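You operate a simulated robot arm through the tools that you are given. There is no shell and no other tool. Be economical: measure what you need, move in short steps, check, and stop when the job is done.

You are at the controls of a simulated robot arm. One attempt, no reset.

Task
Strip the cartridge out of the red temple and lay the temple on its rest.
Fine: yellow lever down before the pull, up after it; cartridge into the grey dish; hinge end toward the pad block.

The check looks at the end state, three seconds after you hand in, the way a careful person would. Anything else that was tipped, shoved, dropped, spilled or broken makes it a failure.

Robot
A 7-joint arm with a two-finger parallel gripper, fixed in place. Base frame: the origin is at the foot of the arm, x ahead of it, y to its left, z up; the work surface is at about z = 764. Readings come in mm, rad, newtons and seconds.
With the tool pointing down near the work surface it reaches from about 220 to 680 mm from the base axis. Its first joint turns from -1.152 to 1.152 rad. Payload 2.4 kg.
The TCP is the grasp point between the finger pads, 30 mm short of the fingertips. In the tool frame z runs along the fingers and y along their closing line. The gripper opens to 94 mm. The fingers are 28 mm wide and 10 mm thick; the gripper's body (50 by 96 mm) begins 55 mm behind the TCP.
Orientation is told as [roll, pitch, yaw] about the base's x, y, z axes, in that order, counted from this pose: with the fingers straight down and closing along the base's y, the tool's x points along the base's -x, its y along +y and its z along -z.

Tools
- The arm moves only by the tool jog_arm. Its arguments are lists of equal length, an entry for each row: "delta_pos": the shift along the tool's x, y, z in mm, a list of three; "rotation": the turn, a rotation vector about the tool's x, y, z in rad, a list of three; "claw": the opening, from 0 (shut) to 1 (fully open). In form: {"delta_pos": [[x, y, z], ...], "rotation": [[wx, wy, wz], ...], "claw": [claw, ...]}. A call has 1 to 12 rows; each row shifts and turns the commanded pose from where the row before left it, along the tool's axes as they then stand. Each row takes 0.2 s and may step no farther than 50 mm and 0.15 rad from the row before; otherwise, or with a gripper value out of range, the whole call is refused. Where a pose cannot be reached the arm comes as near as it can. A force on the tool above 70 N (or 10 N above the force at the start of the call, whichever is more), or a blocked arm, ends the call early, and 0.2 s more pass. Each finger travels about 153 mm/s and halts on what it meets, pressing with about 37 N; the grip force reading is that of the motor and also rises with nothing between the fingers. The clock runs only during rows and for 0.2 s after the last one: add rows that do not move to give the fingers time. It gives the time, the measured TCP pose, the force on the tool (base axes), the opening and the grip force at its end, in the units of the frame above (readings bear some noise), with the torque about the TCP (base axes, N m) and any sound that the robot's microphone picked up.
- Cameras (640 x 400 px; columns grow to the right, rows downward): "scene" is fixed at [29.6, 465, 1453.2]; the picture's right is [-0.83, -0.55, 0.00], its down [-0.28, 0.41, -0.87] and it looks along [0.48, -0.72, -0.50] (base axes); focal length 313 px, centre (320, 200). "wrist" rides on the gripper at [76, 14, -102] in the tool frame; the picture's right is [-0.18, 0.98, 0.00], its down [-0.75, -0.14, -0.64] and it looks along [-0.63, -0.12, 0.77] (tool axes); focal length 243 px, centre (320, 200). There is no depth. A picture from a camera that has moved, and an enlarged one, comes with that camera's place and axes in the base frame and with its lens.
- get_image(camera): a new picture of that camera. It takes no simulated time.
- enlarge(camera, box): a new picture of the part [left, top, right, bottom] of that camera's present view, enlarged. It takes no simulated time.
- job_done(): hands the job in; it is judged then, once.

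Work in short steps. Places have to be worked out from the pictures, the camera data and where the tool is seen: move nearer, look again, correct. Check each grasp and each placing, and mend what went wrong. You have 120 turns and 84 pictures in all, those below and enlarged ones among them. Open the gripper and draw the arm clear of the work before you hand the job in, unless the task says otherwise; then end with one line.

The tools are called after "Request:" as a command line: name --argument value ..., lists and objects as JSON in quotes. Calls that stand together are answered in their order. jog_arm: Moves the arm, as the interface text tells. Its arguments: {"type":"object","properties":{"delta_pos":{"type":"array","items":{"type":"array","items":{"type":"number"}}},"rotation":{"type":"array","items":{"type":"array","items":{"type":"number"}}},"claw":{"type":"array","items":{"type":"number"}}},"required":["delta_pos","rotation","claw"]} The other tools are called the same way: get_image (camera) takes a picture; enlarge (camera, box) takes an enlarged picture of a part of a camera's view; job_done () hands the job in.

At the start:

```text
t: 0.0
position: [315.8, -153.1, 1085.7]
ee_rot: [-0.001, 0.001, -0.001]
force: [0.5, -0.8, 0.3]
ft_torque: [0.03, 0.0, 0.03]
opening: 93.7
finger_force: 0.0
```

scene: 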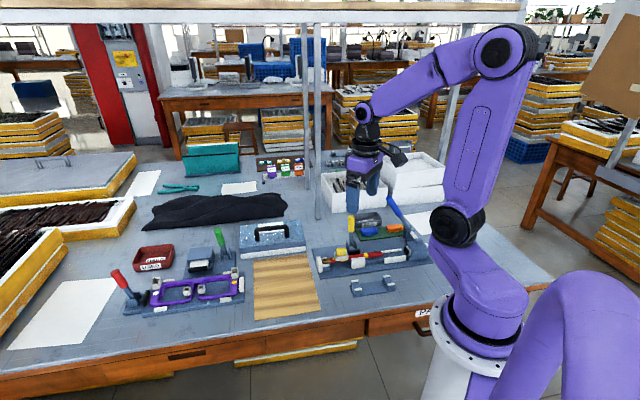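
wrist: 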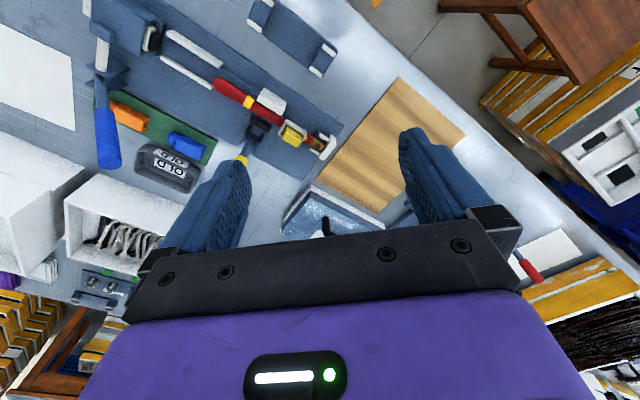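

I'll start by enlarging the work area to identify the parts.

Request:
enlarge --camera "scene" --box '[300, 190, 440, 310]'

Request:
enlarge --camera "scene" --box '[100, 210, 330, 340]'

Request:
enlarge --camera "wrist" --box '[60, 0, 380, 200]'

```text
3.33 times, centred on (370, 250) of scene
camera zoom: at [29.6, 465.0, 1453.2], right [-0.83, -0.55, 0.0], down [-0.28, 0.41, -0.87], along [0.48, -0.72, -0.5], focal length 1044 px, centre (153, 33)
```

zoom: 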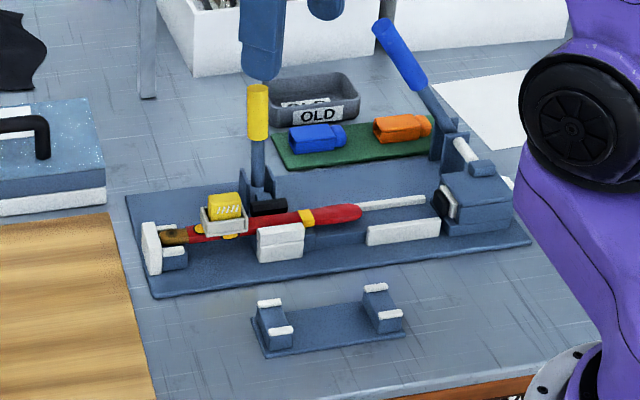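

```text
2.78 times, centred on (215, 275) of scene
camera zoom: at [29.6, 465.0, 1453.2], right [-0.83, -0.55, 0.0], down [-0.28, 0.41, -0.87], along [0.48, -0.72, -0.5], focal length 871 px, centre (612, -9)
```

zoom: 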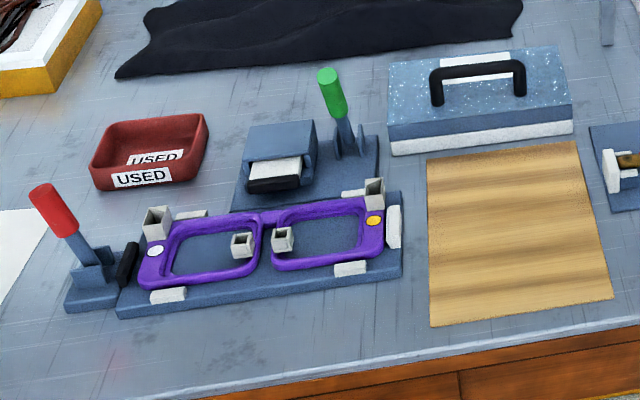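

```text
2.00 times, centred on (220, 100) of wrist
camera zoom: at [238.4, -137.2, 1187.1], right [0.18, 0.98, 0.0], down [0.75, -0.14, 0.64], along [0.63, -0.12, -0.77], focal length 485 px, centre (520, 400)
```

zoom: 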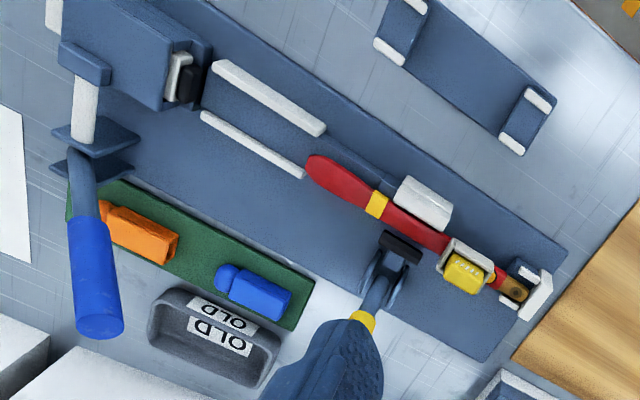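

Zoom into specific items: rest, press block, speckled block.

Request:
enlarge --camera "wrist" --box '[230, 0, 350, 80]'

Request:
enlarge --camera "wrist" --box '[80, 0, 200, 80]'

Request:
enlarge --camera "wrist" --box '[220, 70, 350, 160]'

Request:
enlarge --camera "scene" --box '[325, 235, 445, 305]'

```text
5.00 times, centred on (290, 40) of wrist
camera zoom: at [238.4, -137.2, 1187.1], right [0.18, 0.98, 0.0], down [0.75, -0.14, 0.64], along [0.63, -0.12, -0.77], focal length 1213 px, centre (470, 1000)
```

zoom: 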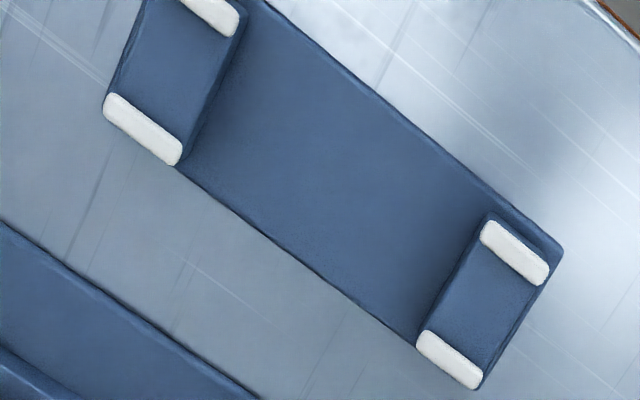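

```text
5.00 times, centred on (140, 40) of wrist
camera zoom: at [238.4, -137.2, 1187.1], right [0.18, 0.98, 0.0], down [0.75, -0.14, 0.64], along [0.63, -0.12, -0.77], focal length 1213 px, centre (1220, 1000)
```

zoom: 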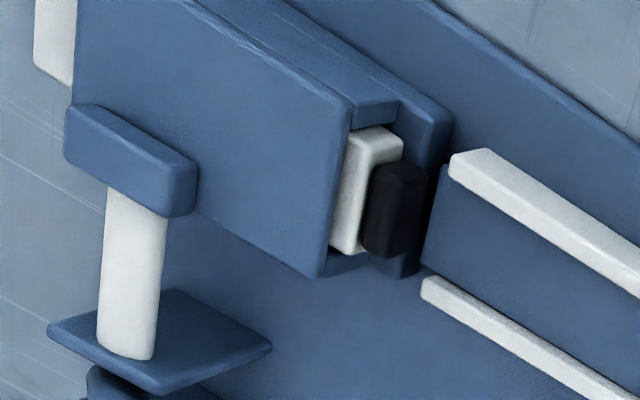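

```text
4.44 times, centred on (285, 115) of wrist
camera zoom: at [238.4, -137.2, 1187.1], right [0.18, 0.98, 0.0], down [0.75, -0.14, 0.64], along [0.63, -0.12, -0.77], focal length 1078 px, centre (476, 578)
```

zoom: 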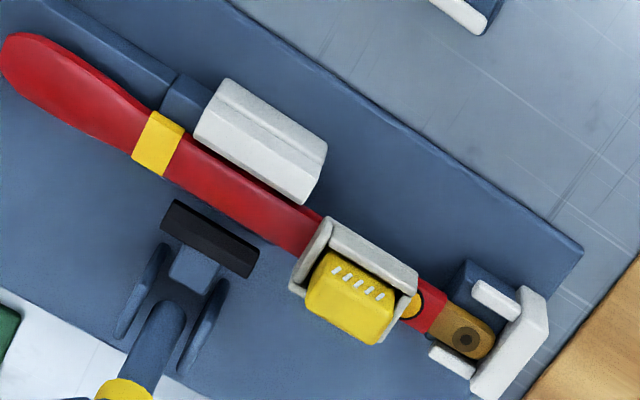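

```text
5.33 times, centred on (385, 270) of scene
camera zoom: at [29.6, 465.0, 1453.2], right [-0.83, -0.55, 0.0], down [-0.28, 0.41, -0.87], along [0.48, -0.72, -0.5], focal length 1670 px, centre (-27, -173)
```

zoom: 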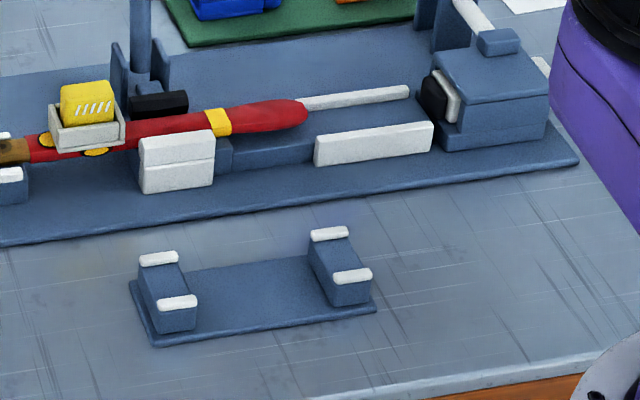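

Request:
enlarge --camera "scene" --box '[230, 205, 330, 268]'

Request:
enlarge --camera "scene" --box '[240, 130, 440, 250]'

```text
6.35 times, centred on (280, 236) of scene
camera zoom: at [29.6, 465.0, 1453.2], right [-0.83, -0.55, 0.0], down [-0.28, 0.41, -0.87], along [0.48, -0.72, -0.5], focal length 1988 px, centre (574, -32)
```

zoom: 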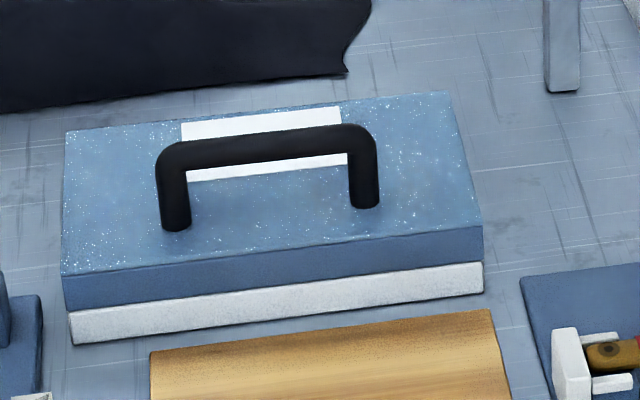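

```text
3.20 times, centred on (340, 190) of scene
camera zoom: at [29.6, 465.0, 1453.2], right [-0.83, -0.55, 0.0], down [-0.28, 0.41, -0.87], along [0.48, -0.72, -0.5], focal length 1002 px, centre (256, 232)
```

zoom: 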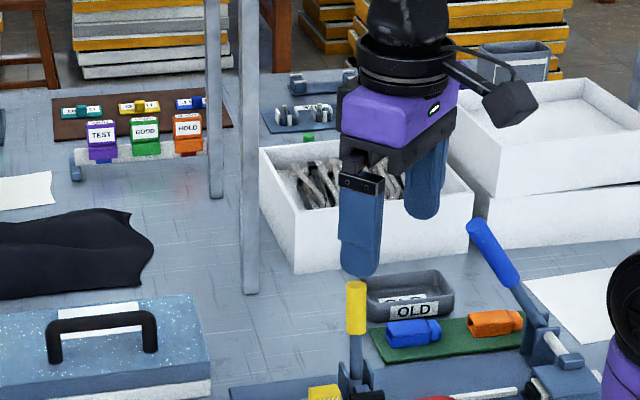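

The speckled block with foam underside and handle is the "pad block" (beyond the hinge end, so a straight translation keeps orientation). I'll yaw the tool 45° to align with the fixture and lower for a close look.

Request:
jog_arm --delta_pos '[[0, 0, 0], [0, 0, 0], [0, 0, 0], [0, 0, 0], [0, 0, 0], [0, 0, 0], [20, -10, 40], [20, -10, 40], [0, 0, 20]]' --rotation '[[0, 0, 0.131], [0, 0, 0.131], [0, 0, 0.131], [0, 0, 0.131], [0, 0, 0.131], [0, 0, 0.13], [0, 0, 0], [0, 0, 0], [0, 0, 0]]' --claw '[1, 1, 1, 1, 1, 1, 1, 1, 1]'

Request:
get_image --camera "wrist"

```text
t: 2.0
position: [278.3, -142.9, 991.9]
ee_rot: [0.001, -0.001, -0.787]
force: [0.6, -0.1, -0.2]
ft_torque: [-0.01, -0.01, 0.0]
opening: 94.4
finger_force: 0.1
out of reach, approached as far as the arm can: row 8
```

```text
72 pictures are left
camera wrist: at [233.7, -77.6, 1094.7], right [0.83, 0.56, 0.0], down [0.43, -0.63, 0.64], along [0.36, -0.53, -0.77], focal length 243 px, centre (320, 200)
```

wrist: 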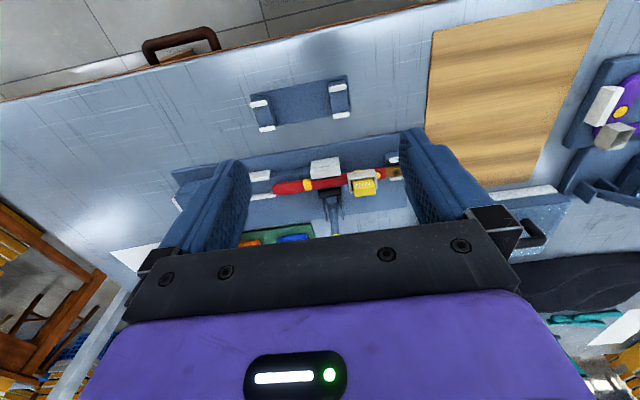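

Request:
enlarge --camera "wrist" --box '[230, 140, 430, 250]'

Request:
enlarge --camera "scene" --box '[320, 190, 410, 250]'

```text
3.20 times, centred on (330, 195) of wrist
camera zoom: at [233.7, -77.6, 1094.7], right [0.83, 0.56, 0.0], down [0.43, -0.63, 0.64], along [0.36, -0.53, -0.77], focal length 776 px, centre (288, 216)
```

zoom: 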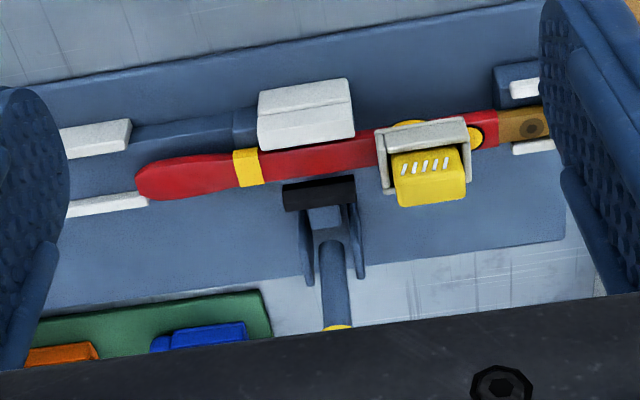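

```text
6.67 times, centred on (365, 220) of scene
camera zoom: at [29.6, 465.0, 1453.2], right [-0.83, -0.55, 0.0], down [-0.28, 0.41, -0.87], along [0.48, -0.72, -0.5], focal length 2087 px, centre (20, 67)
```

zoom: 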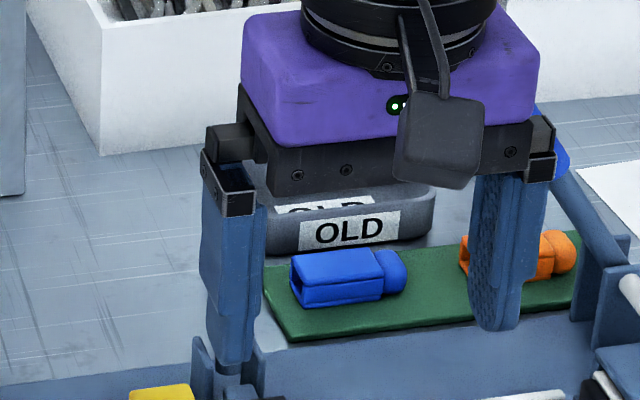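

The lever stands ~16° off vertical, leaning away from the temple, grip at about (422,-308,880). I'll move above it at safe height and check.

Request:
jog_arm --delta_pos '[[-45, -4, 0], [-45, -4, 0], [-45, -4, 0], [-45, -3, 0], [-35, 0, 0], [0, 0, 20], [0, 0, 0]]' --rotation '[[0, 0, 0], [0, 0, 0], [0, 0, 0], [0, 0, 0], [0, 0, 0], [0, 0, 0], [0, 0, 0]]' --claw '[0.7, 0.7, 0.7, 0.7, 0.7, 0.7, 0.7]'

Request:
get_image --camera "wrist"

Request:
enlarge --camera "scene" --box '[290, 150, 430, 240]'

```text
t: 3.6
position: [420.9, -305.9, 972.3]
ee_rot: [-0.001, 0.001, -0.786]
force: [-0.2, 0.3, -0.7]
ft_torque: [0.02, 0.01, -0.01]
opening: 65.8
finger_force: 0.1
```

```text
69 pictures are left
camera wrist: at [376.6, -240.6, 1073.8], right [0.82, 0.57, 0.0], down [0.43, -0.63, 0.64], along [0.36, -0.53, -0.77], focal length 243 px, centre (320, 200)
```

wrist: 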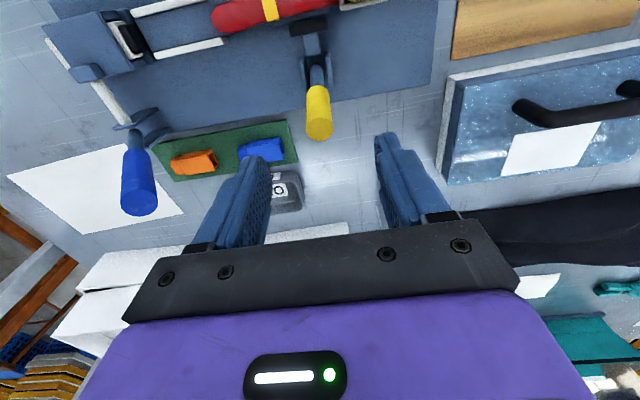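

```text
4.44 times, centred on (360, 195) of scene
camera zoom: at [29.6, 465.0, 1453.2], right [-0.83, -0.55, 0.0], down [-0.28, 0.41, -0.87], along [0.48, -0.72, -0.5], focal length 1391 px, centre (142, 222)
```

zoom: 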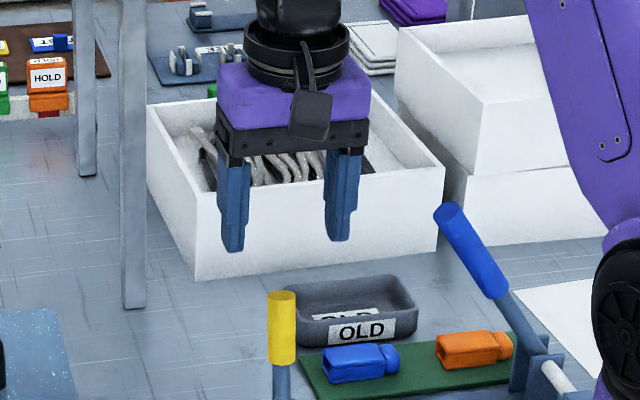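

Handle top triangulates to (420,-305,896). Descend straddling it and close gently.

Request:
jog_arm --delta_pos '[[4, 0, 35], [0, 0, 35], [0, 0, 22], [0, 0, 0], [0, 0, 0], [0, 0, 0], [0, 0, 0]]' --rotation '[[0, 0, 0], [0, 0, 0], [0, 0, 0], [0, 0, 0], [0, 0, 0], [0, 0, 0], [0, 0, 0]]' --claw '[0.7, 0.7, 0.7, 0.7, 0.4, 0.1, 0.1]'

Request:
get_image --camera "wrist"

```text
t: 5.2
position: [417.2, -302.5, 879.5]
ee_rot: [0.0, 0.0, -0.781]
force: [9.6, 5.9, -7.1]
ft_torque: [-0.23, 0.04, 0.13]
opening: 22.3
finger_force: 45.0
```

```text
67 pictures are left
camera wrist: at [372.5, -237.5, 981.2], right [0.82, 0.57, 0.0], down [0.43, -0.63, 0.64], along [0.36, -0.53, -0.77], focal length 243 px, centre (320, 200)
```

wrist: 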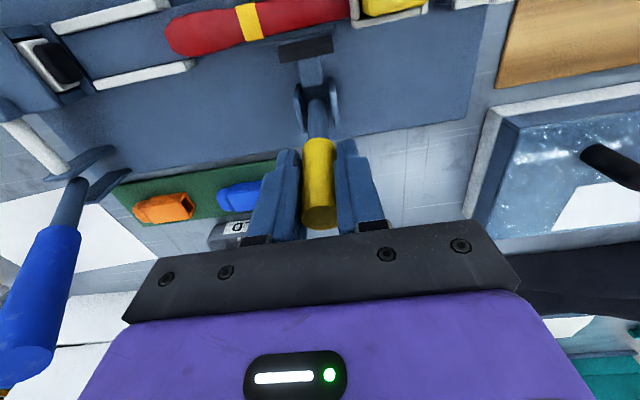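

Grip is good (22 mm). Test small outward motion first to see which way the lever swings.

Request:
jog_arm --delta_pos '[[-3, 1, 0.7], [-3, 0, 0.7], [-4, 0, 1.2], [0, 0, 0]]' --rotation '[[0, 0, 0], [0, 0, 0], [0, 0, 0], [0, 0, 0]]' --claw '[0.15, 0.15, 0.15, 0.15]'

Request:
enlarge --camera "wrist" --box '[220, 0, 420, 120]'

```text
t: 6.2
position: [423.6, -308.8, 878.0]
ee_rot: [-0.002, 0.006, -0.787]
force: [-11.1, 6.7, 17.3]
ft_torque: [0.88, 0.78, -0.01]
opening: 20.8
finger_force: 45.0
```

```text
3.20 times, centred on (320, 60) of wrist
camera zoom: at [379.0, -243.2, 979.2], right [0.83, 0.56, 0.0], down [0.43, -0.63, 0.64], along [0.36, -0.53, -0.77], focal length 776 px, centre (320, 648)
```

zoom: 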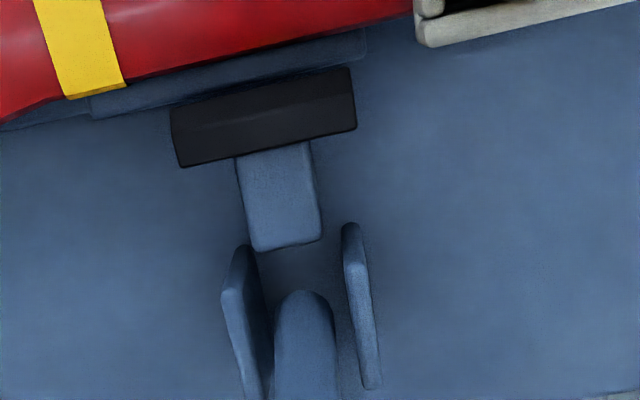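

The lever swings outward easily and the pad slides toward the temple. Continue along the arc.

Request:
jog_arm --delta_pos '[[-5, 0, 1.5], [-5, 0, 2.2], [-5.5, 0, 2.8], [-5, 0, 3], [-5, 0, 3], [-4.5, 0, 3], [0, 0, 0]]' --rotation '[[0, 0, 0], [0, 0, 0], [0, 0, 0], [0, 0, 0], [0, 0, 0], [0, 0, 0], [0, 0, 0]]' --claw '[0.15, 0.15, 0.15, 0.15, 0.15, 0.15, 0.15]'

Request:
get_image --camera "wrist"

```text
t: 7.8
position: [445.4, -329.5, 861.0]
ee_rot: [-0.001, 0.005, -0.785]
force: [-21.5, -5.9, 11.4]
ft_torque: [0.98, 0.92, 0.0]
opening: 23.9
finger_force: 45.0
```

```text
65 pictures are left
camera wrist: at [400.3, -264.6, 964.3], right [0.83, 0.56, 0.0], down [0.44, -0.63, 0.64], along [0.36, -0.53, -0.77], focal length 243 px, centre (320, 200)
```

wrist: 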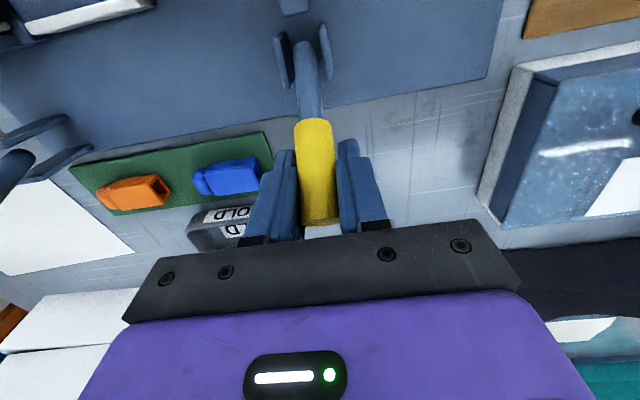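

Swinging well; continue the arc.

Request:
jog_arm --delta_pos '[[-4.5, 0, 3.5], [-4, 0, 4], [-4, 0, 4], [-3.7, 0, 4.3], [-3.5, 0, 4.5], [-3.2, 0, 4.7], [0, 0, 0]]' --rotation '[[0, 0, 0], [0, 0, 0], [0, 0, 0], [0, 0, 0], [0, 0, 0], [0, 0, 0], [0, 0, 0]]' --claw '[0.15, 0.15, 0.15, 0.15, 0.15, 0.15, 0.15]'

Request:
get_image --camera "wrist"

Request:
enlarge --camera "scene" --box '[310, 180, 430, 260]'

```text
t: 9.4
position: [462.5, -346.3, 836.3]
ee_rot: [0.001, 0.0, -0.786]
force: [-18.6, -8.4, 13.3]
ft_torque: [0.91, 0.8, 0.08]
opening: 24.6
finger_force: 45.1
```

```text
64 pictures are left
camera wrist: at [417.1, -281.4, 938.9], right [0.83, 0.56, 0.0], down [0.43, -0.63, 0.64], along [0.36, -0.53, -0.77], focal length 243 px, centre (320, 200)
```

wrist: 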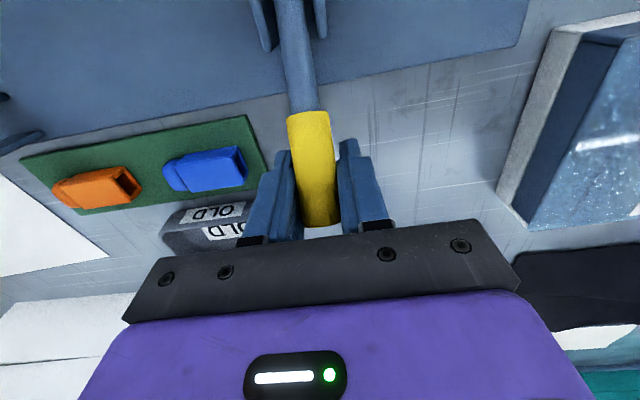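

```text
5.00 times, centred on (370, 220) of scene
camera zoom: at [28.9, 464.9, 1453.2], right [-0.83, -0.55, 0.0], down [-0.28, 0.41, -0.87], along [0.48, -0.72, -0.5], focal length 1565 px, centre (70, 100)
```

zoom: 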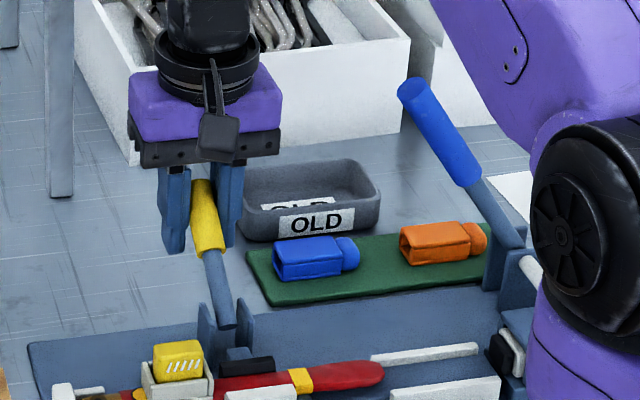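

Lever at ~57°, pad close to the temple. Continue to the stop.

Request:
jog_arm --delta_pos '[[-2.8, 0, 5], [-2.4, 0, 5], [-2, 0, 5], [-1, 0, 3], [0, 0, 0]]' --rotation '[[0, 0, 0], [0, 0, 0], [0, 0, 0], [0, 0, 0], [0, 0, 0]]' --claw '[0.15, 0.15, 0.15, 0.15, 0.15]'

Request:
enlarge --camera "scene" --box '[310, 200, 410, 265]'

```text
t: 10.6
position: [467.9, -352.6, 819.5]
ee_rot: [0.0, -0.004, -0.785]
force: [-16.4, -9.3, 21.9]
ft_torque: [-0.14, -0.4, 0.09]
opening: 24.7
finger_force: 44.9
```

```text
6.15 times, centred on (360, 232) of scene
camera zoom: at [28.9, 465.0, 1453.2], right [-0.83, -0.55, 0.0], down [-0.28, 0.41, -0.87], along [0.48, -0.72, -0.5], focal length 1926 px, centre (74, 0)
```

zoom: 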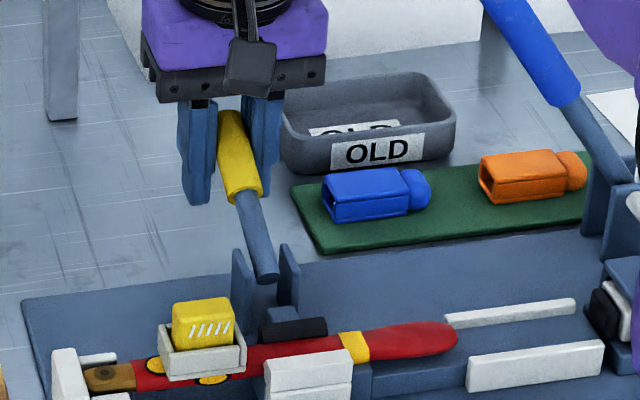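

Request:
jog_arm --delta_pos '[[-1, -1, 3], [-0.8, -0.5, 3], [-0.5, 0, 3], [-0.3, 0, 3], [0, 0, 0]]' --rotation '[[0, 0, 0], [0, 0, 0], [0, 0, 0], [0, 0, 0], [0, 0, 0]]' --claw '[0.15, 0.15, 0.15, 0.15, 0.15]'

Request:
enlarge --camera "scene" --box '[310, 200, 410, 265]'

```text
t: 11.8
position: [469.9, -353.7, 807.9]
ee_rot: [0.002, -0.006, -0.785]
force: [-6.0, -8.3, 29.2]
ft_torque: [0.01, -0.21, 0.05]
opening: 24.6
finger_force: 45.5
```

```text
6.15 times, centred on (360, 232) of scene
camera zoom: at [29.1, 465.1, 1453.2], right [-0.83, -0.55, 0.0], down [-0.28, 0.41, -0.87], along [0.48, -0.72, -0.5], focal length 1926 px, centre (74, 0)
```

zoom: 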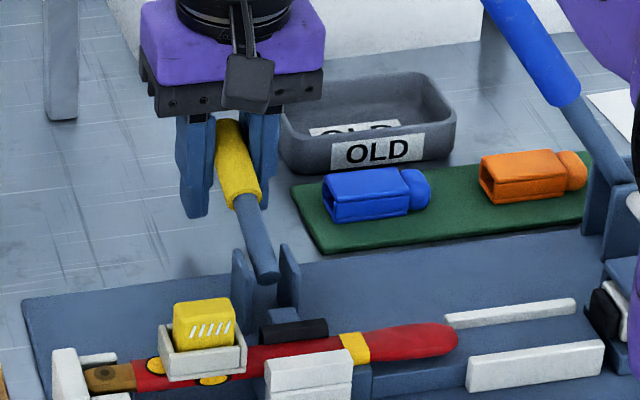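

Request:
get_image --camera "wrist"

Request:
enlarge --camera "scene" --box '[335, 235, 375, 265]'

```text
60 pictures are left
camera wrist: at [425.2, -289.9, 909.5], right [0.82, 0.57, 0.0], down [0.43, -0.63, 0.65], along [0.37, -0.53, -0.76], focal length 243 px, centre (320, 200)
```

wrist: 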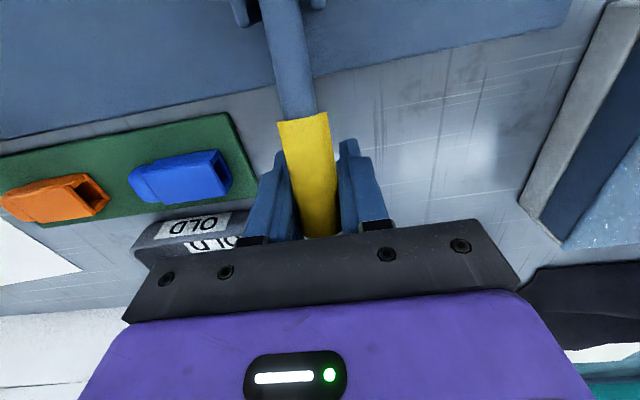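

```text
13.33 times, centred on (355, 250) of scene
camera zoom: at [29.1, 465.1, 1453.2], right [-0.83, -0.55, 0.0], down [-0.28, 0.41, -0.87], along [0.48, -0.72, -0.5], focal length 4174 px, centre (-147, -467)
```

zoom: 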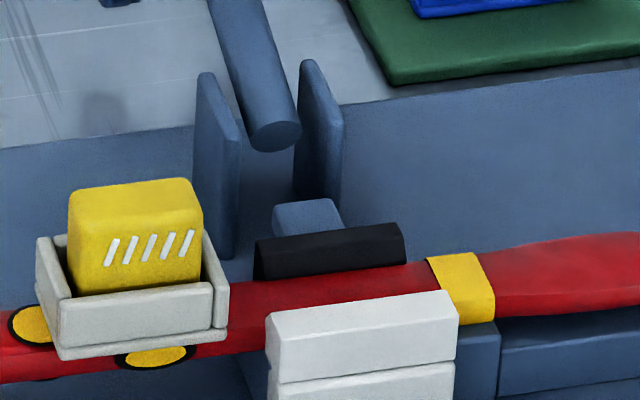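

The pad is seated on the temple and the gripper has started slipping on the handle, suggesting the stop. Release, rise, and check the lever stays.

Request:
jog_arm --delta_pos '[[0, 0, 0], [0, 0, 0], [0, 0, -20], [0, 0, -40], [0, 0, -40], [0, 0, -20]]' --rotation '[[0, 0, 0], [0, 0, 0], [0, 0, 0], [0, 0, 0], [0, 0, 0], [0, 0, 0]]' --claw '[0.5, 0.5, 0.5, 0.5, 0.5, 0.5]'

Request:
get_image --camera "wrist"

Request:
enlarge --camera "scene" --box '[310, 180, 430, 260]'

```text
t: 13.2
position: [469.0, -356.1, 927.1]
ee_rot: [-0.001, 0.0, -0.785]
force: [0.7, 0.2, 0.0]
ft_torque: [0.04, -0.02, -0.01]
opening: 46.7
finger_force: 0.0
```

```text
58 pictures are left
camera wrist: at [425.1, -291.2, 1028.8], right [0.82, 0.57, 0.0], down [0.43, -0.63, 0.64], along [0.36, -0.53, -0.77], focal length 243 px, centre (320, 200)
```

wrist: 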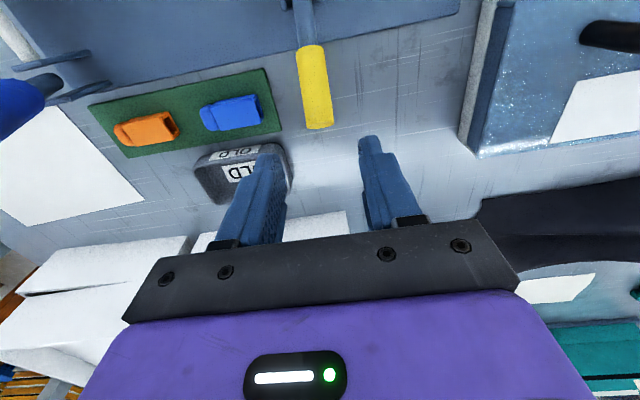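

```text
5.00 times, centred on (370, 220) of scene
camera zoom: at [29.6, 465.0, 1453.2], right [-0.83, -0.55, 0.0], down [-0.28, 0.41, -0.87], along [0.48, -0.72, -0.5], focal length 1565 px, centre (70, 100)
```

zoom: 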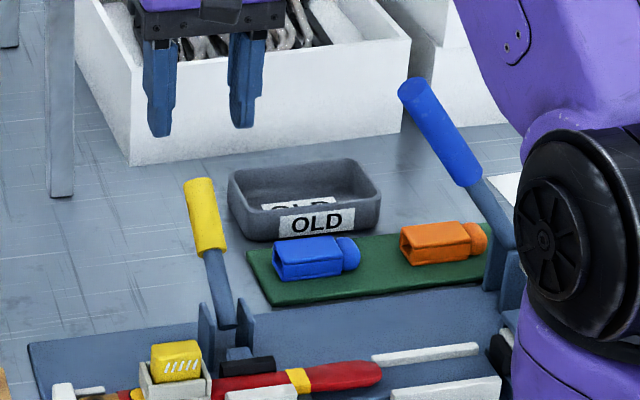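

Lever holds at about 65° from vertical. Press its top with closed fingers to verify it is fully home.

Request:
jog_arm --delta_pos '[[7, 0, 0], [0, 0, 25], [0, 0, 25], [0, 0, 5], [0, 0, 4], [0, 0, 4], [0, 0, 4], [0, 0, 3], [0, 0, 0]]' --rotation '[[0, 0, 0], [0, 0, 0], [0, 0, 0], [0, 0, 0], [0, 0, 0], [0, 0, 0], [0, 0, 0], [0, 0, 0], [0, 0, 0]]' --claw '[0, 0, 0, 0, 0, 0, 0, 0, 0]'

Request:
enlarge --camera "scene" --box '[310, 180, 430, 260]'

```text
t: 15.2
position: [464.7, -350.9, 861.6]
ee_rot: [0.0, -0.008, -0.787]
force: [-8.5, 6.2, 50.5]
ft_torque: [-0.3, -0.26, 0.0]
opening: 0.0
finger_force: 33.0
```

```text
5.00 times, centred on (370, 220) of scene
camera zoom: at [28.5, 465.8, 1452.9], right [-0.83, -0.55, 0.0], down [-0.28, 0.41, -0.87], along [0.48, -0.72, -0.5], focal length 1565 px, centre (70, 100)
```

zoom: 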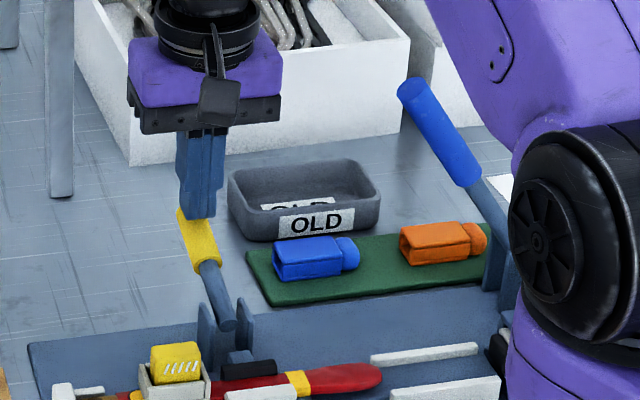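

It gave further under load (50 N). Keep pressing a bit to find the end stop.

Request:
jog_arm --delta_pos '[[0, 0, 2], [0, 0, 2], [0, 0, 2], [0, 0, 2], [0, 0, 2], [0, 0, 0]]' --rotation '[[0, 0, 0], [0, 0, 0], [0, 0, 0], [0, 0, 0], [0, 0, 0], [0, 0, 0]]' --claw '[0, 0, 0, 0, 0, 0]'

Request:
enlarge --camera "scene" --box '[310, 180, 430, 260]'

```text
t: 15.7
position: [464.8, -350.1, 861.6]
ee_rot: [0.0, -0.004, -0.785]
force: [-17.4, 15.0, 41.6]
ft_torque: [0.05, 0.09, -0.06]
opening: 0.0
finger_force: 32.8
stopped in row 2: the force on the tool passed its limit at 77 N (the readings are from after the stop); the commanded pose is now the measured one
```

```text
5.00 times, centred on (370, 220) of scene
camera zoom: at [28.6, 465.7, 1452.9], right [-0.83, -0.55, 0.0], down [-0.28, 0.41, -0.87], along [0.48, -0.72, -0.5], focal length 1565 px, centre (70, 100)
```

zoom: 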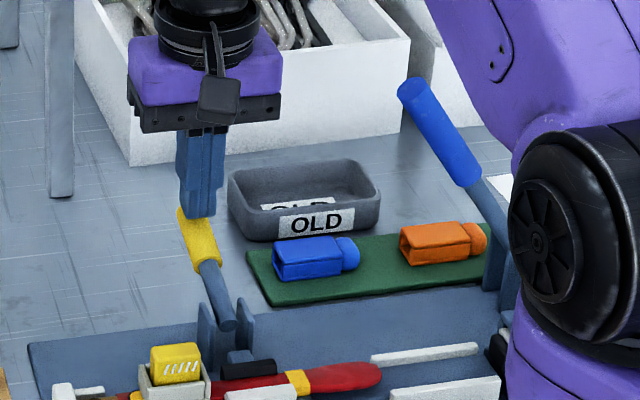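

Hard stop reached (no motion at 77 N) so the lever is down. Rise and move over the cartridge to look.

Request:
jog_arm --delta_pos '[[0, 0, -30], [0, 0, -45], [40, 15, 0], [42, 16, 0], [42, 17, 0], [0, 0, 0]]' --rotation '[[0, 0, 0], [0, 0, 0], [0, 0, 0], [0, 0, 0], [0, 0, 0], [0, 0, 0]]' --claw '[0, 0, 0.6, 0.6, 0.6, 0.6]'

Request:
get_image --camera "wrist"

Request:
enlarge --camera "scene" --box '[320, 210, 410, 270]'

```text
t: 17.1
position: [412.2, -232.0, 932.2]
ee_rot: [0.0, -0.007, -0.786]
force: [-0.4, 0.1, -0.1]
ft_torque: [-0.03, 0.01, -0.01]
opening: 56.1
finger_force: 0.1
```

```text
54 pictures are left
camera wrist: at [366.3, -166.4, 1033.5], right [0.83, 0.56, 0.0], down [0.43, -0.63, 0.65], along [0.37, -0.53, -0.76], focal length 243 px, centre (320, 200)
```

wrist: 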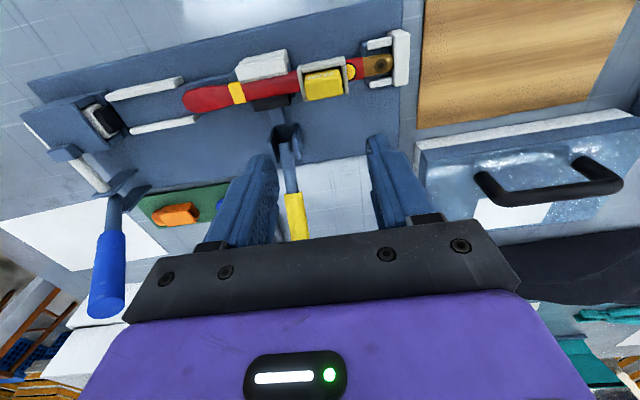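

```text
6.67 times, centred on (365, 240) of scene
camera zoom: at [29.6, 465.0, 1453.2], right [-0.83, -0.55, 0.0], down [-0.28, 0.41, -0.87], along [0.48, -0.72, -0.5], focal length 2087 px, centre (20, -67)
```

zoom: 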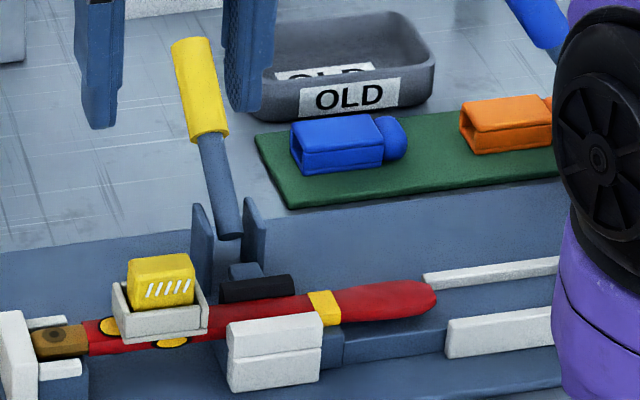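

Lever remains down and pad on temple. Zoom on the cartridge for localization.

Request:
enlarge --camera "wrist" --box '[230, 30, 430, 150]'

Request:
enlarge --camera "scene" --box '[320, 240, 365, 270]'

```text
3.20 times, centred on (330, 90) of wrist
camera zoom: at [366.3, -166.4, 1033.5], right [0.83, 0.56, 0.0], down [0.43, -0.63, 0.65], along [0.37, -0.53, -0.76], focal length 776 px, centre (288, 552)
```

zoom: 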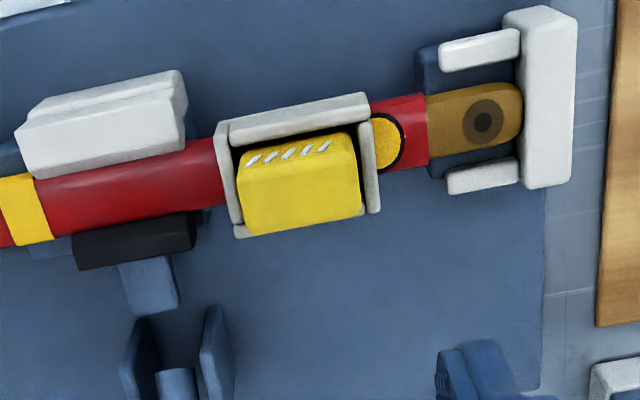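

```text
13.33 times, centred on (342, 255) of scene
camera zoom: at [29.6, 465.0, 1453.2], right [-0.83, -0.55, 0.0], down [-0.28, 0.41, -0.87], along [0.48, -0.72, -0.5], focal length 4174 px, centre (20, -533)
```

zoom: 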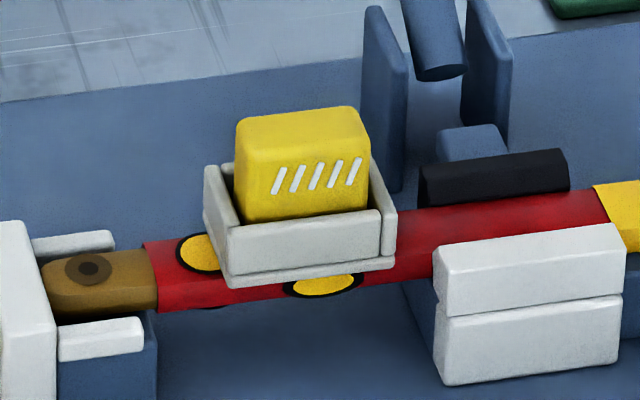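

Triangulation from three views puts the cartridge top at about (398,-210,832). Center above it with tips ~20 mm higher and verify.

Request:
jog_arm --delta_pos '[[13, 3, 0], [12.6, 2.5, 20], [0, 0, 30], [0, 0, 0]]' --rotation '[[0, 0, 0], [0, 0, 0], [0, 0, 0], [0, 0, 0]]' --claw '[0.5, 0.5, 0.5, 0.5]'

Request:
get_image --camera "wrist"

Request:
enlarge --camera "scene" --box '[310, 210, 385, 260]'

```text
t: 18.1
position: [398.1, -208.7, 884.1]
ee_rot: [0.0, -0.008, -0.785]
force: [-0.1, 0.2, 0.3]
ft_torque: [0.01, 0.01, 0.0]
opening: 46.8
finger_force: 0.0
```

```text
50 pictures are left
camera wrist: at [352.7, -142.8, 984.9], right [0.82, 0.57, 0.0], down [0.43, -0.63, 0.65], along [0.37, -0.53, -0.76], focal length 243 px, centre (320, 200)
```

wrist: 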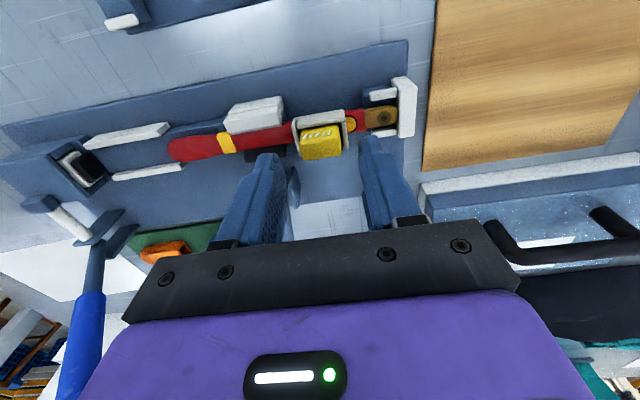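

```text
8.00 times, centred on (348, 235) of scene
camera zoom: at [29.6, 465.0, 1453.2], right [-0.83, -0.55, 0.0], down [-0.28, 0.41, -0.87], along [0.48, -0.72, -0.5], focal length 2504 px, centre (100, -80)
```

zoom: 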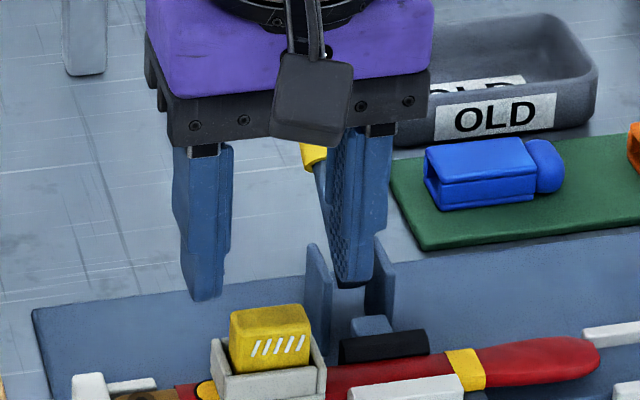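

Alignment agrees within ~3 mm. Descend to tips z≈817 and close on the cartridge.

Request:
jog_arm --delta_pos '[[-1.5, 0, 15], [0, 0, 15], [0, 0, 7], [0, 0, 0], [0, 0, 0], [0, 0, 0], [0, 0, 0]]' --rotation '[[0, 0, 0], [0, 0, 0], [0, 0, 0], [0, 0, 0], [0, 0, 0], [0, 0, 0], [0, 0, 0]]' --claw '[0.5, 0.5, 0.5, 0.5, 0.35, 0.2, 0.2]'

Request:
get_image --camera "wrist"

Request:
enlarge --camera "scene" --box '[310, 220, 385, 270]'

```text
t: 19.7
position: [398.9, -210.7, 847.2]
ee_rot: [0.001, -0.008, -0.785]
force: [-2.6, -5.3, -1.4]
ft_torque: [-0.2, 0.07, -0.07]
opening: 28.7
finger_force: 36.8
```

```text
48 pictures are left
camera wrist: at [353.6, -143.9, 948.3], right [0.83, 0.56, 0.0], down [0.43, -0.63, 0.65], along [0.37, -0.53, -0.76], focal length 243 px, centre (320, 200)
```

wrist: 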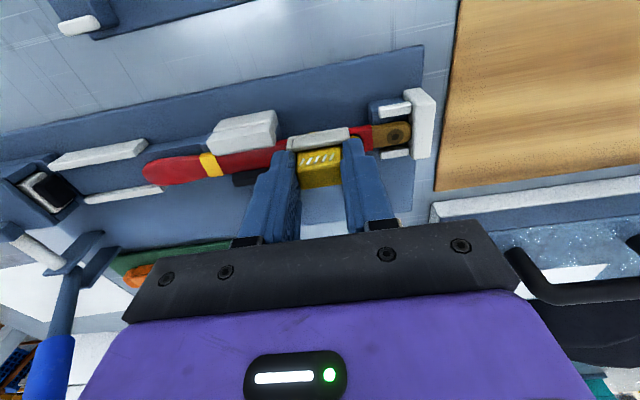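

```text
8.00 times, centred on (348, 245) of scene
camera zoom: at [29.6, 464.8, 1453.2], right [-0.83, -0.55, 0.0], down [-0.28, 0.41, -0.87], along [0.48, -0.72, -0.5], focal length 2504 px, centre (100, -160)
```

zoom: 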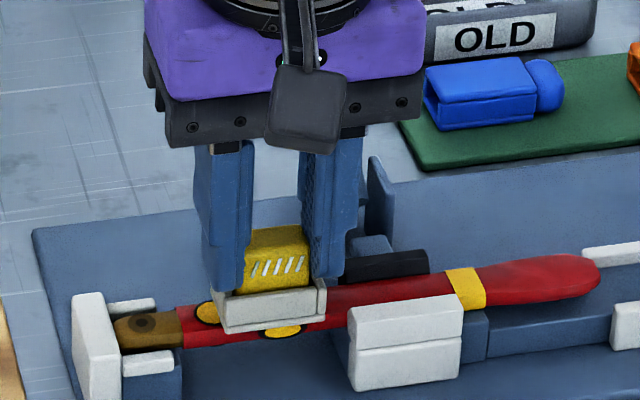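

Firm grip (28.7 mm). Pull straight up in small steps.

Request:
jog_arm --delta_pos '[[0, 0, -2], [0, 0, -3], [0, 0, -4], [0, 0, -5], [0, 0, -6], [0, 0, 0]]' --rotation '[[0, 0, 0], [0, 0, 0], [0, 0, 0], [0, 0, 0], [0, 0, 0], [0, 0, 0]]' --claw '[0.2, 0.2, 0.2, 0.2, 0.2, 0.2]'

Request:
enlarge --camera "scene" --box '[310, 220, 385, 270]'

```text
t: 21.1
position: [398.5, -209.4, 867.4]
ee_rot: [-0.001, -0.006, -0.785]
force: [-0.2, 0.1, 0.5]
ft_torque: [-0.02, -0.02, -0.01]
opening: 28.8
finger_force: 37.4
```

```text
8.00 times, centred on (348, 245) of scene
camera zoom: at [29.6, 465.0, 1453.2], right [-0.83, -0.55, 0.0], down [-0.28, 0.41, -0.87], along [0.48, -0.72, -0.5], focal length 2504 px, centre (100, -160)
```

zoom: 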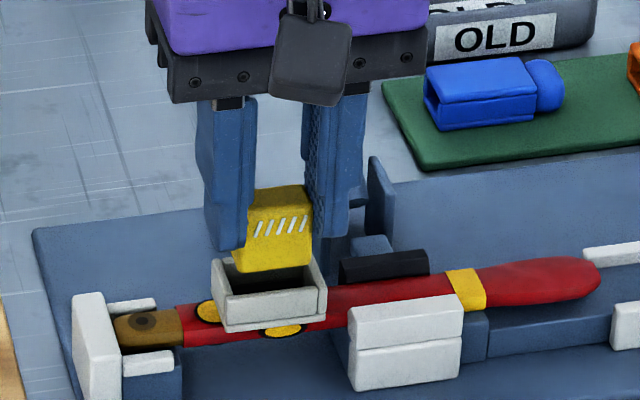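

Cartridge is free, temple undisturbed. Lift and carry above the OLD dish.

Request:
jog_arm --delta_pos '[[0, 0, -45], [0, 0, -45], [-37.7, -27.2, 0], [-37.7, -27.2, 0], [-37.7, -27.2, 0], [-37.7, -27.2, 0], [-37.7, -27.2, 0], [-37.7, -27.2, 0], [0, 0, 0]]' --rotation '[[0, 0, 0], [0, 0, 0], [0, 0, 0], [0, 0, 0], [0, 0, 0], [0, 0, 0], [0, 0, 0], [0, 0, 0], [0, 0, 0]]' --claw '[0.2, 0.2, 0.2, 0.2, 0.2, 0.2, 0.2, 0.2, 0.2]'

Request:
get_image --camera "wrist"

Request:
enlarge --camera "scene" --box '[310, 150, 460, 250]'

```text
t: 23.1
position: [440.4, -480.9, 958.6]
ee_rot: [-0.001, -0.007, -0.785]
force: [0.2, -0.1, -0.3]
ft_torque: [-0.01, 0.0, -0.05]
opening: 28.7
finger_force: 37.2
```

```text
45 pictures are left
camera wrist: at [395.8, -416.1, 1059.2], right [0.82, 0.57, 0.0], down [0.43, -0.63, 0.65], along [0.37, -0.53, -0.76], focal length 243 px, centre (320, 200)
```

wrist: 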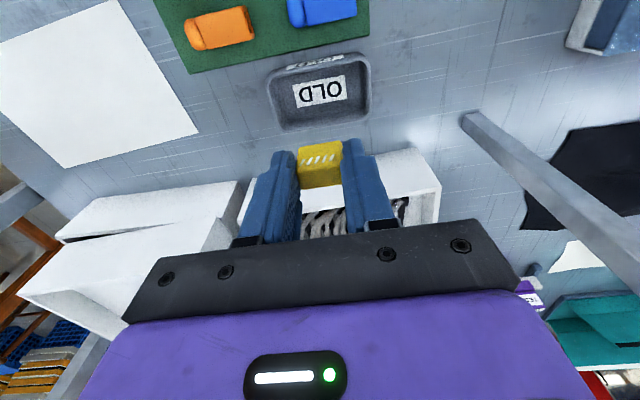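

```text
4.00 times, centred on (385, 200) of scene
camera zoom: at [29.6, 465.0, 1453.2], right [-0.83, -0.55, 0.0], down [-0.28, 0.41, -0.87], along [0.48, -0.72, -0.5], focal length 1252 px, centre (60, 200)
```

zoom: 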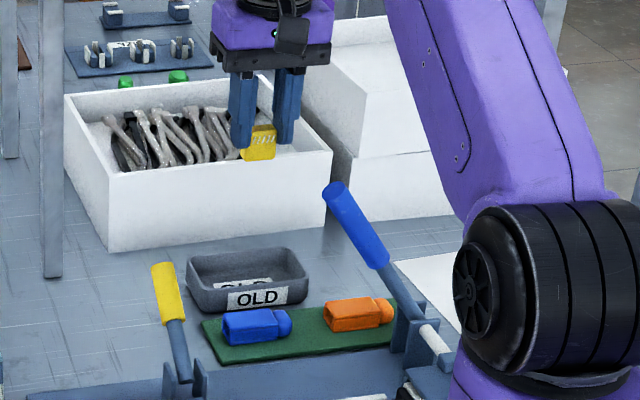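

Dish is centered beneath the TCP and the box wall is ~55 mm away. Lower the cartridge into it.

Request:
jog_arm --delta_pos '[[0, 0, 40], [0, 0, 40], [0, 0, 35], [0, 0, 15], [0, 0, 0]]' --rotation '[[0, 0, 0], [0, 0, 0], [0, 0, 0], [0, 0, 0], [0, 0, 0]]' --claw '[0.2, 0.2, 0.2, 0.2, 0.2]'

Request:
enlarge --camera "scene" --box '[330, 170, 420, 240]'

Request:
get_image --camera "wrist"

```text
t: 24.3
position: [442.8, -484.6, 829.7]
ee_rot: [0.0, -0.009, -0.786]
force: [0.0, 0.5, 0.0]
ft_torque: [0.02, -0.01, -0.04]
opening: 28.4
finger_force: 36.9
```

```text
5.71 times, centred on (375, 205) of scene
camera zoom: at [29.6, 465.0, 1453.2], right [-0.83, -0.55, 0.0], down [-0.28, 0.41, -0.87], along [0.48, -0.72, -0.5], focal length 1789 px, centre (6, 171)
```

zoom: 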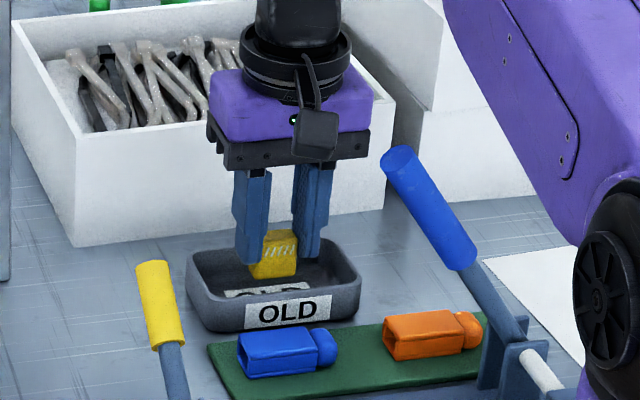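

```text
42 pictures are left
camera wrist: at [398.5, -419.2, 931.5], right [0.82, 0.57, 0.0], down [0.43, -0.63, 0.65], along [0.37, -0.53, -0.76], focal length 243 px, centre (320, 200)
```

wrist: 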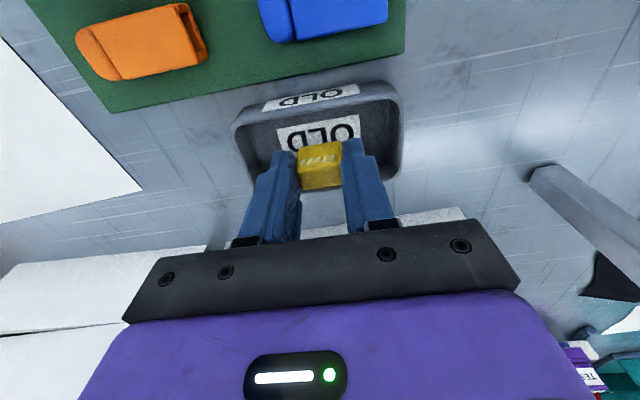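

Request:
jog_arm --delta_pos '[[4, 0, 0], [0, 0, 3], [0, 0, 3], [0, 0, 3], [0, 0, 3], [0, 0, 2], [0, 0, 0]]' --rotation '[[0, 0, 0], [0, 0, 0], [0, 0, 0], [0, 0, 0], [0, 0, 0], [0, 0, 0], [0, 0, 0]]' --claw '[0.2, 0.2, 0.2, 0.2, 0.2, 0.2, 0.2]'

Request:
enlarge --camera "scene" --box '[330, 170, 420, 240]'

```text
t: 25.9
position: [440.8, -481.3, 814.4]
ee_rot: [0.0, -0.009, -0.786]
force: [0.0, 0.1, -0.4]
ft_torque: [-0.04, 0.06, -0.05]
opening: 28.6
finger_force: 36.8
```

```text
5.71 times, centred on (375, 205) of scene
camera zoom: at [29.6, 465.0, 1453.2], right [-0.83, -0.55, 0.0], down [-0.28, 0.41, -0.87], along [0.48, -0.72, -0.5], focal length 1789 px, centre (6, 171)
```

zoom: 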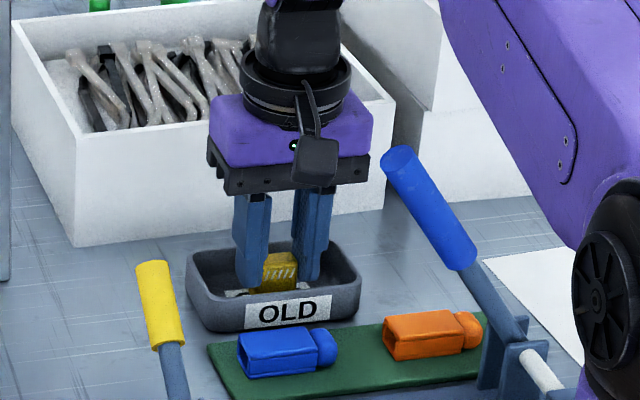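

No contact yet; creep down until it touches.

Request:
jog_arm --delta_pos '[[0, 0, 2], [0, 0, 2], [0, 0, 2], [0, 0, 0]]' --rotation '[[0, 0, 0], [0, 0, 0], [0, 0, 0], [0, 0, 0]]' --claw '[0.2, 0.2, 0.2, 0.2]'

```text
t: 26.9
position: [442.6, -482.0, 810.9]
ee_rot: [-0.001, -0.015, -0.785]
force: [-5.4, 6.0, 34.1]
ft_torque: [0.15, 0.14, 0.01]
opening: 28.6
finger_force: 36.5
```

Touched the floor (z 811). Back off a touch, open partway, and rise.

Request:
jog_arm --delta_pos '[[0, 0, -2.5], [0, 0, 0], [0, 0, 0], [0, 0, -20], [0, 0, -40], [0, 0, -45], [0, 0, -45], [0, 0, 0]]' --rotation '[[0, 0, 0], [0, 0, 0], [0, 0, 0], [0, 0, 0], [0, 0, 0], [0, 0, 0], [0, 0, 0], [0, 0, 0]]' --claw '[0.2, 0.45, 0.45, 0.45, 0.45, 0.45, 0.45, 0.45]'

Request:
enlarge --camera "scene" --box '[320, 180, 430, 265]'

```text
t: 28.7
position: [442.1, -481.2, 960.9]
ee_rot: [0.0, -0.007, -0.785]
force: [0.5, -0.5, 0.4]
ft_torque: [0.03, 0.01, -0.02]
opening: 42.3
finger_force: 0.1
```

```text
4.71 times, centred on (375, 222) of scene
camera zoom: at [29.6, 465.0, 1453.2], right [-0.83, -0.55, 0.0], down [-0.28, 0.41, -0.87], along [0.48, -0.72, -0.5], focal length 1473 px, centre (61, 94)
```

zoom: 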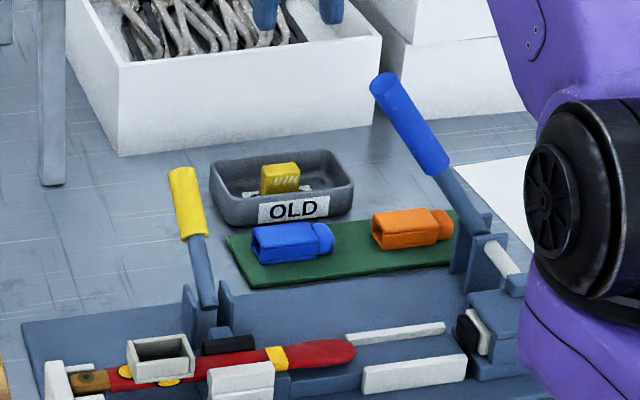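

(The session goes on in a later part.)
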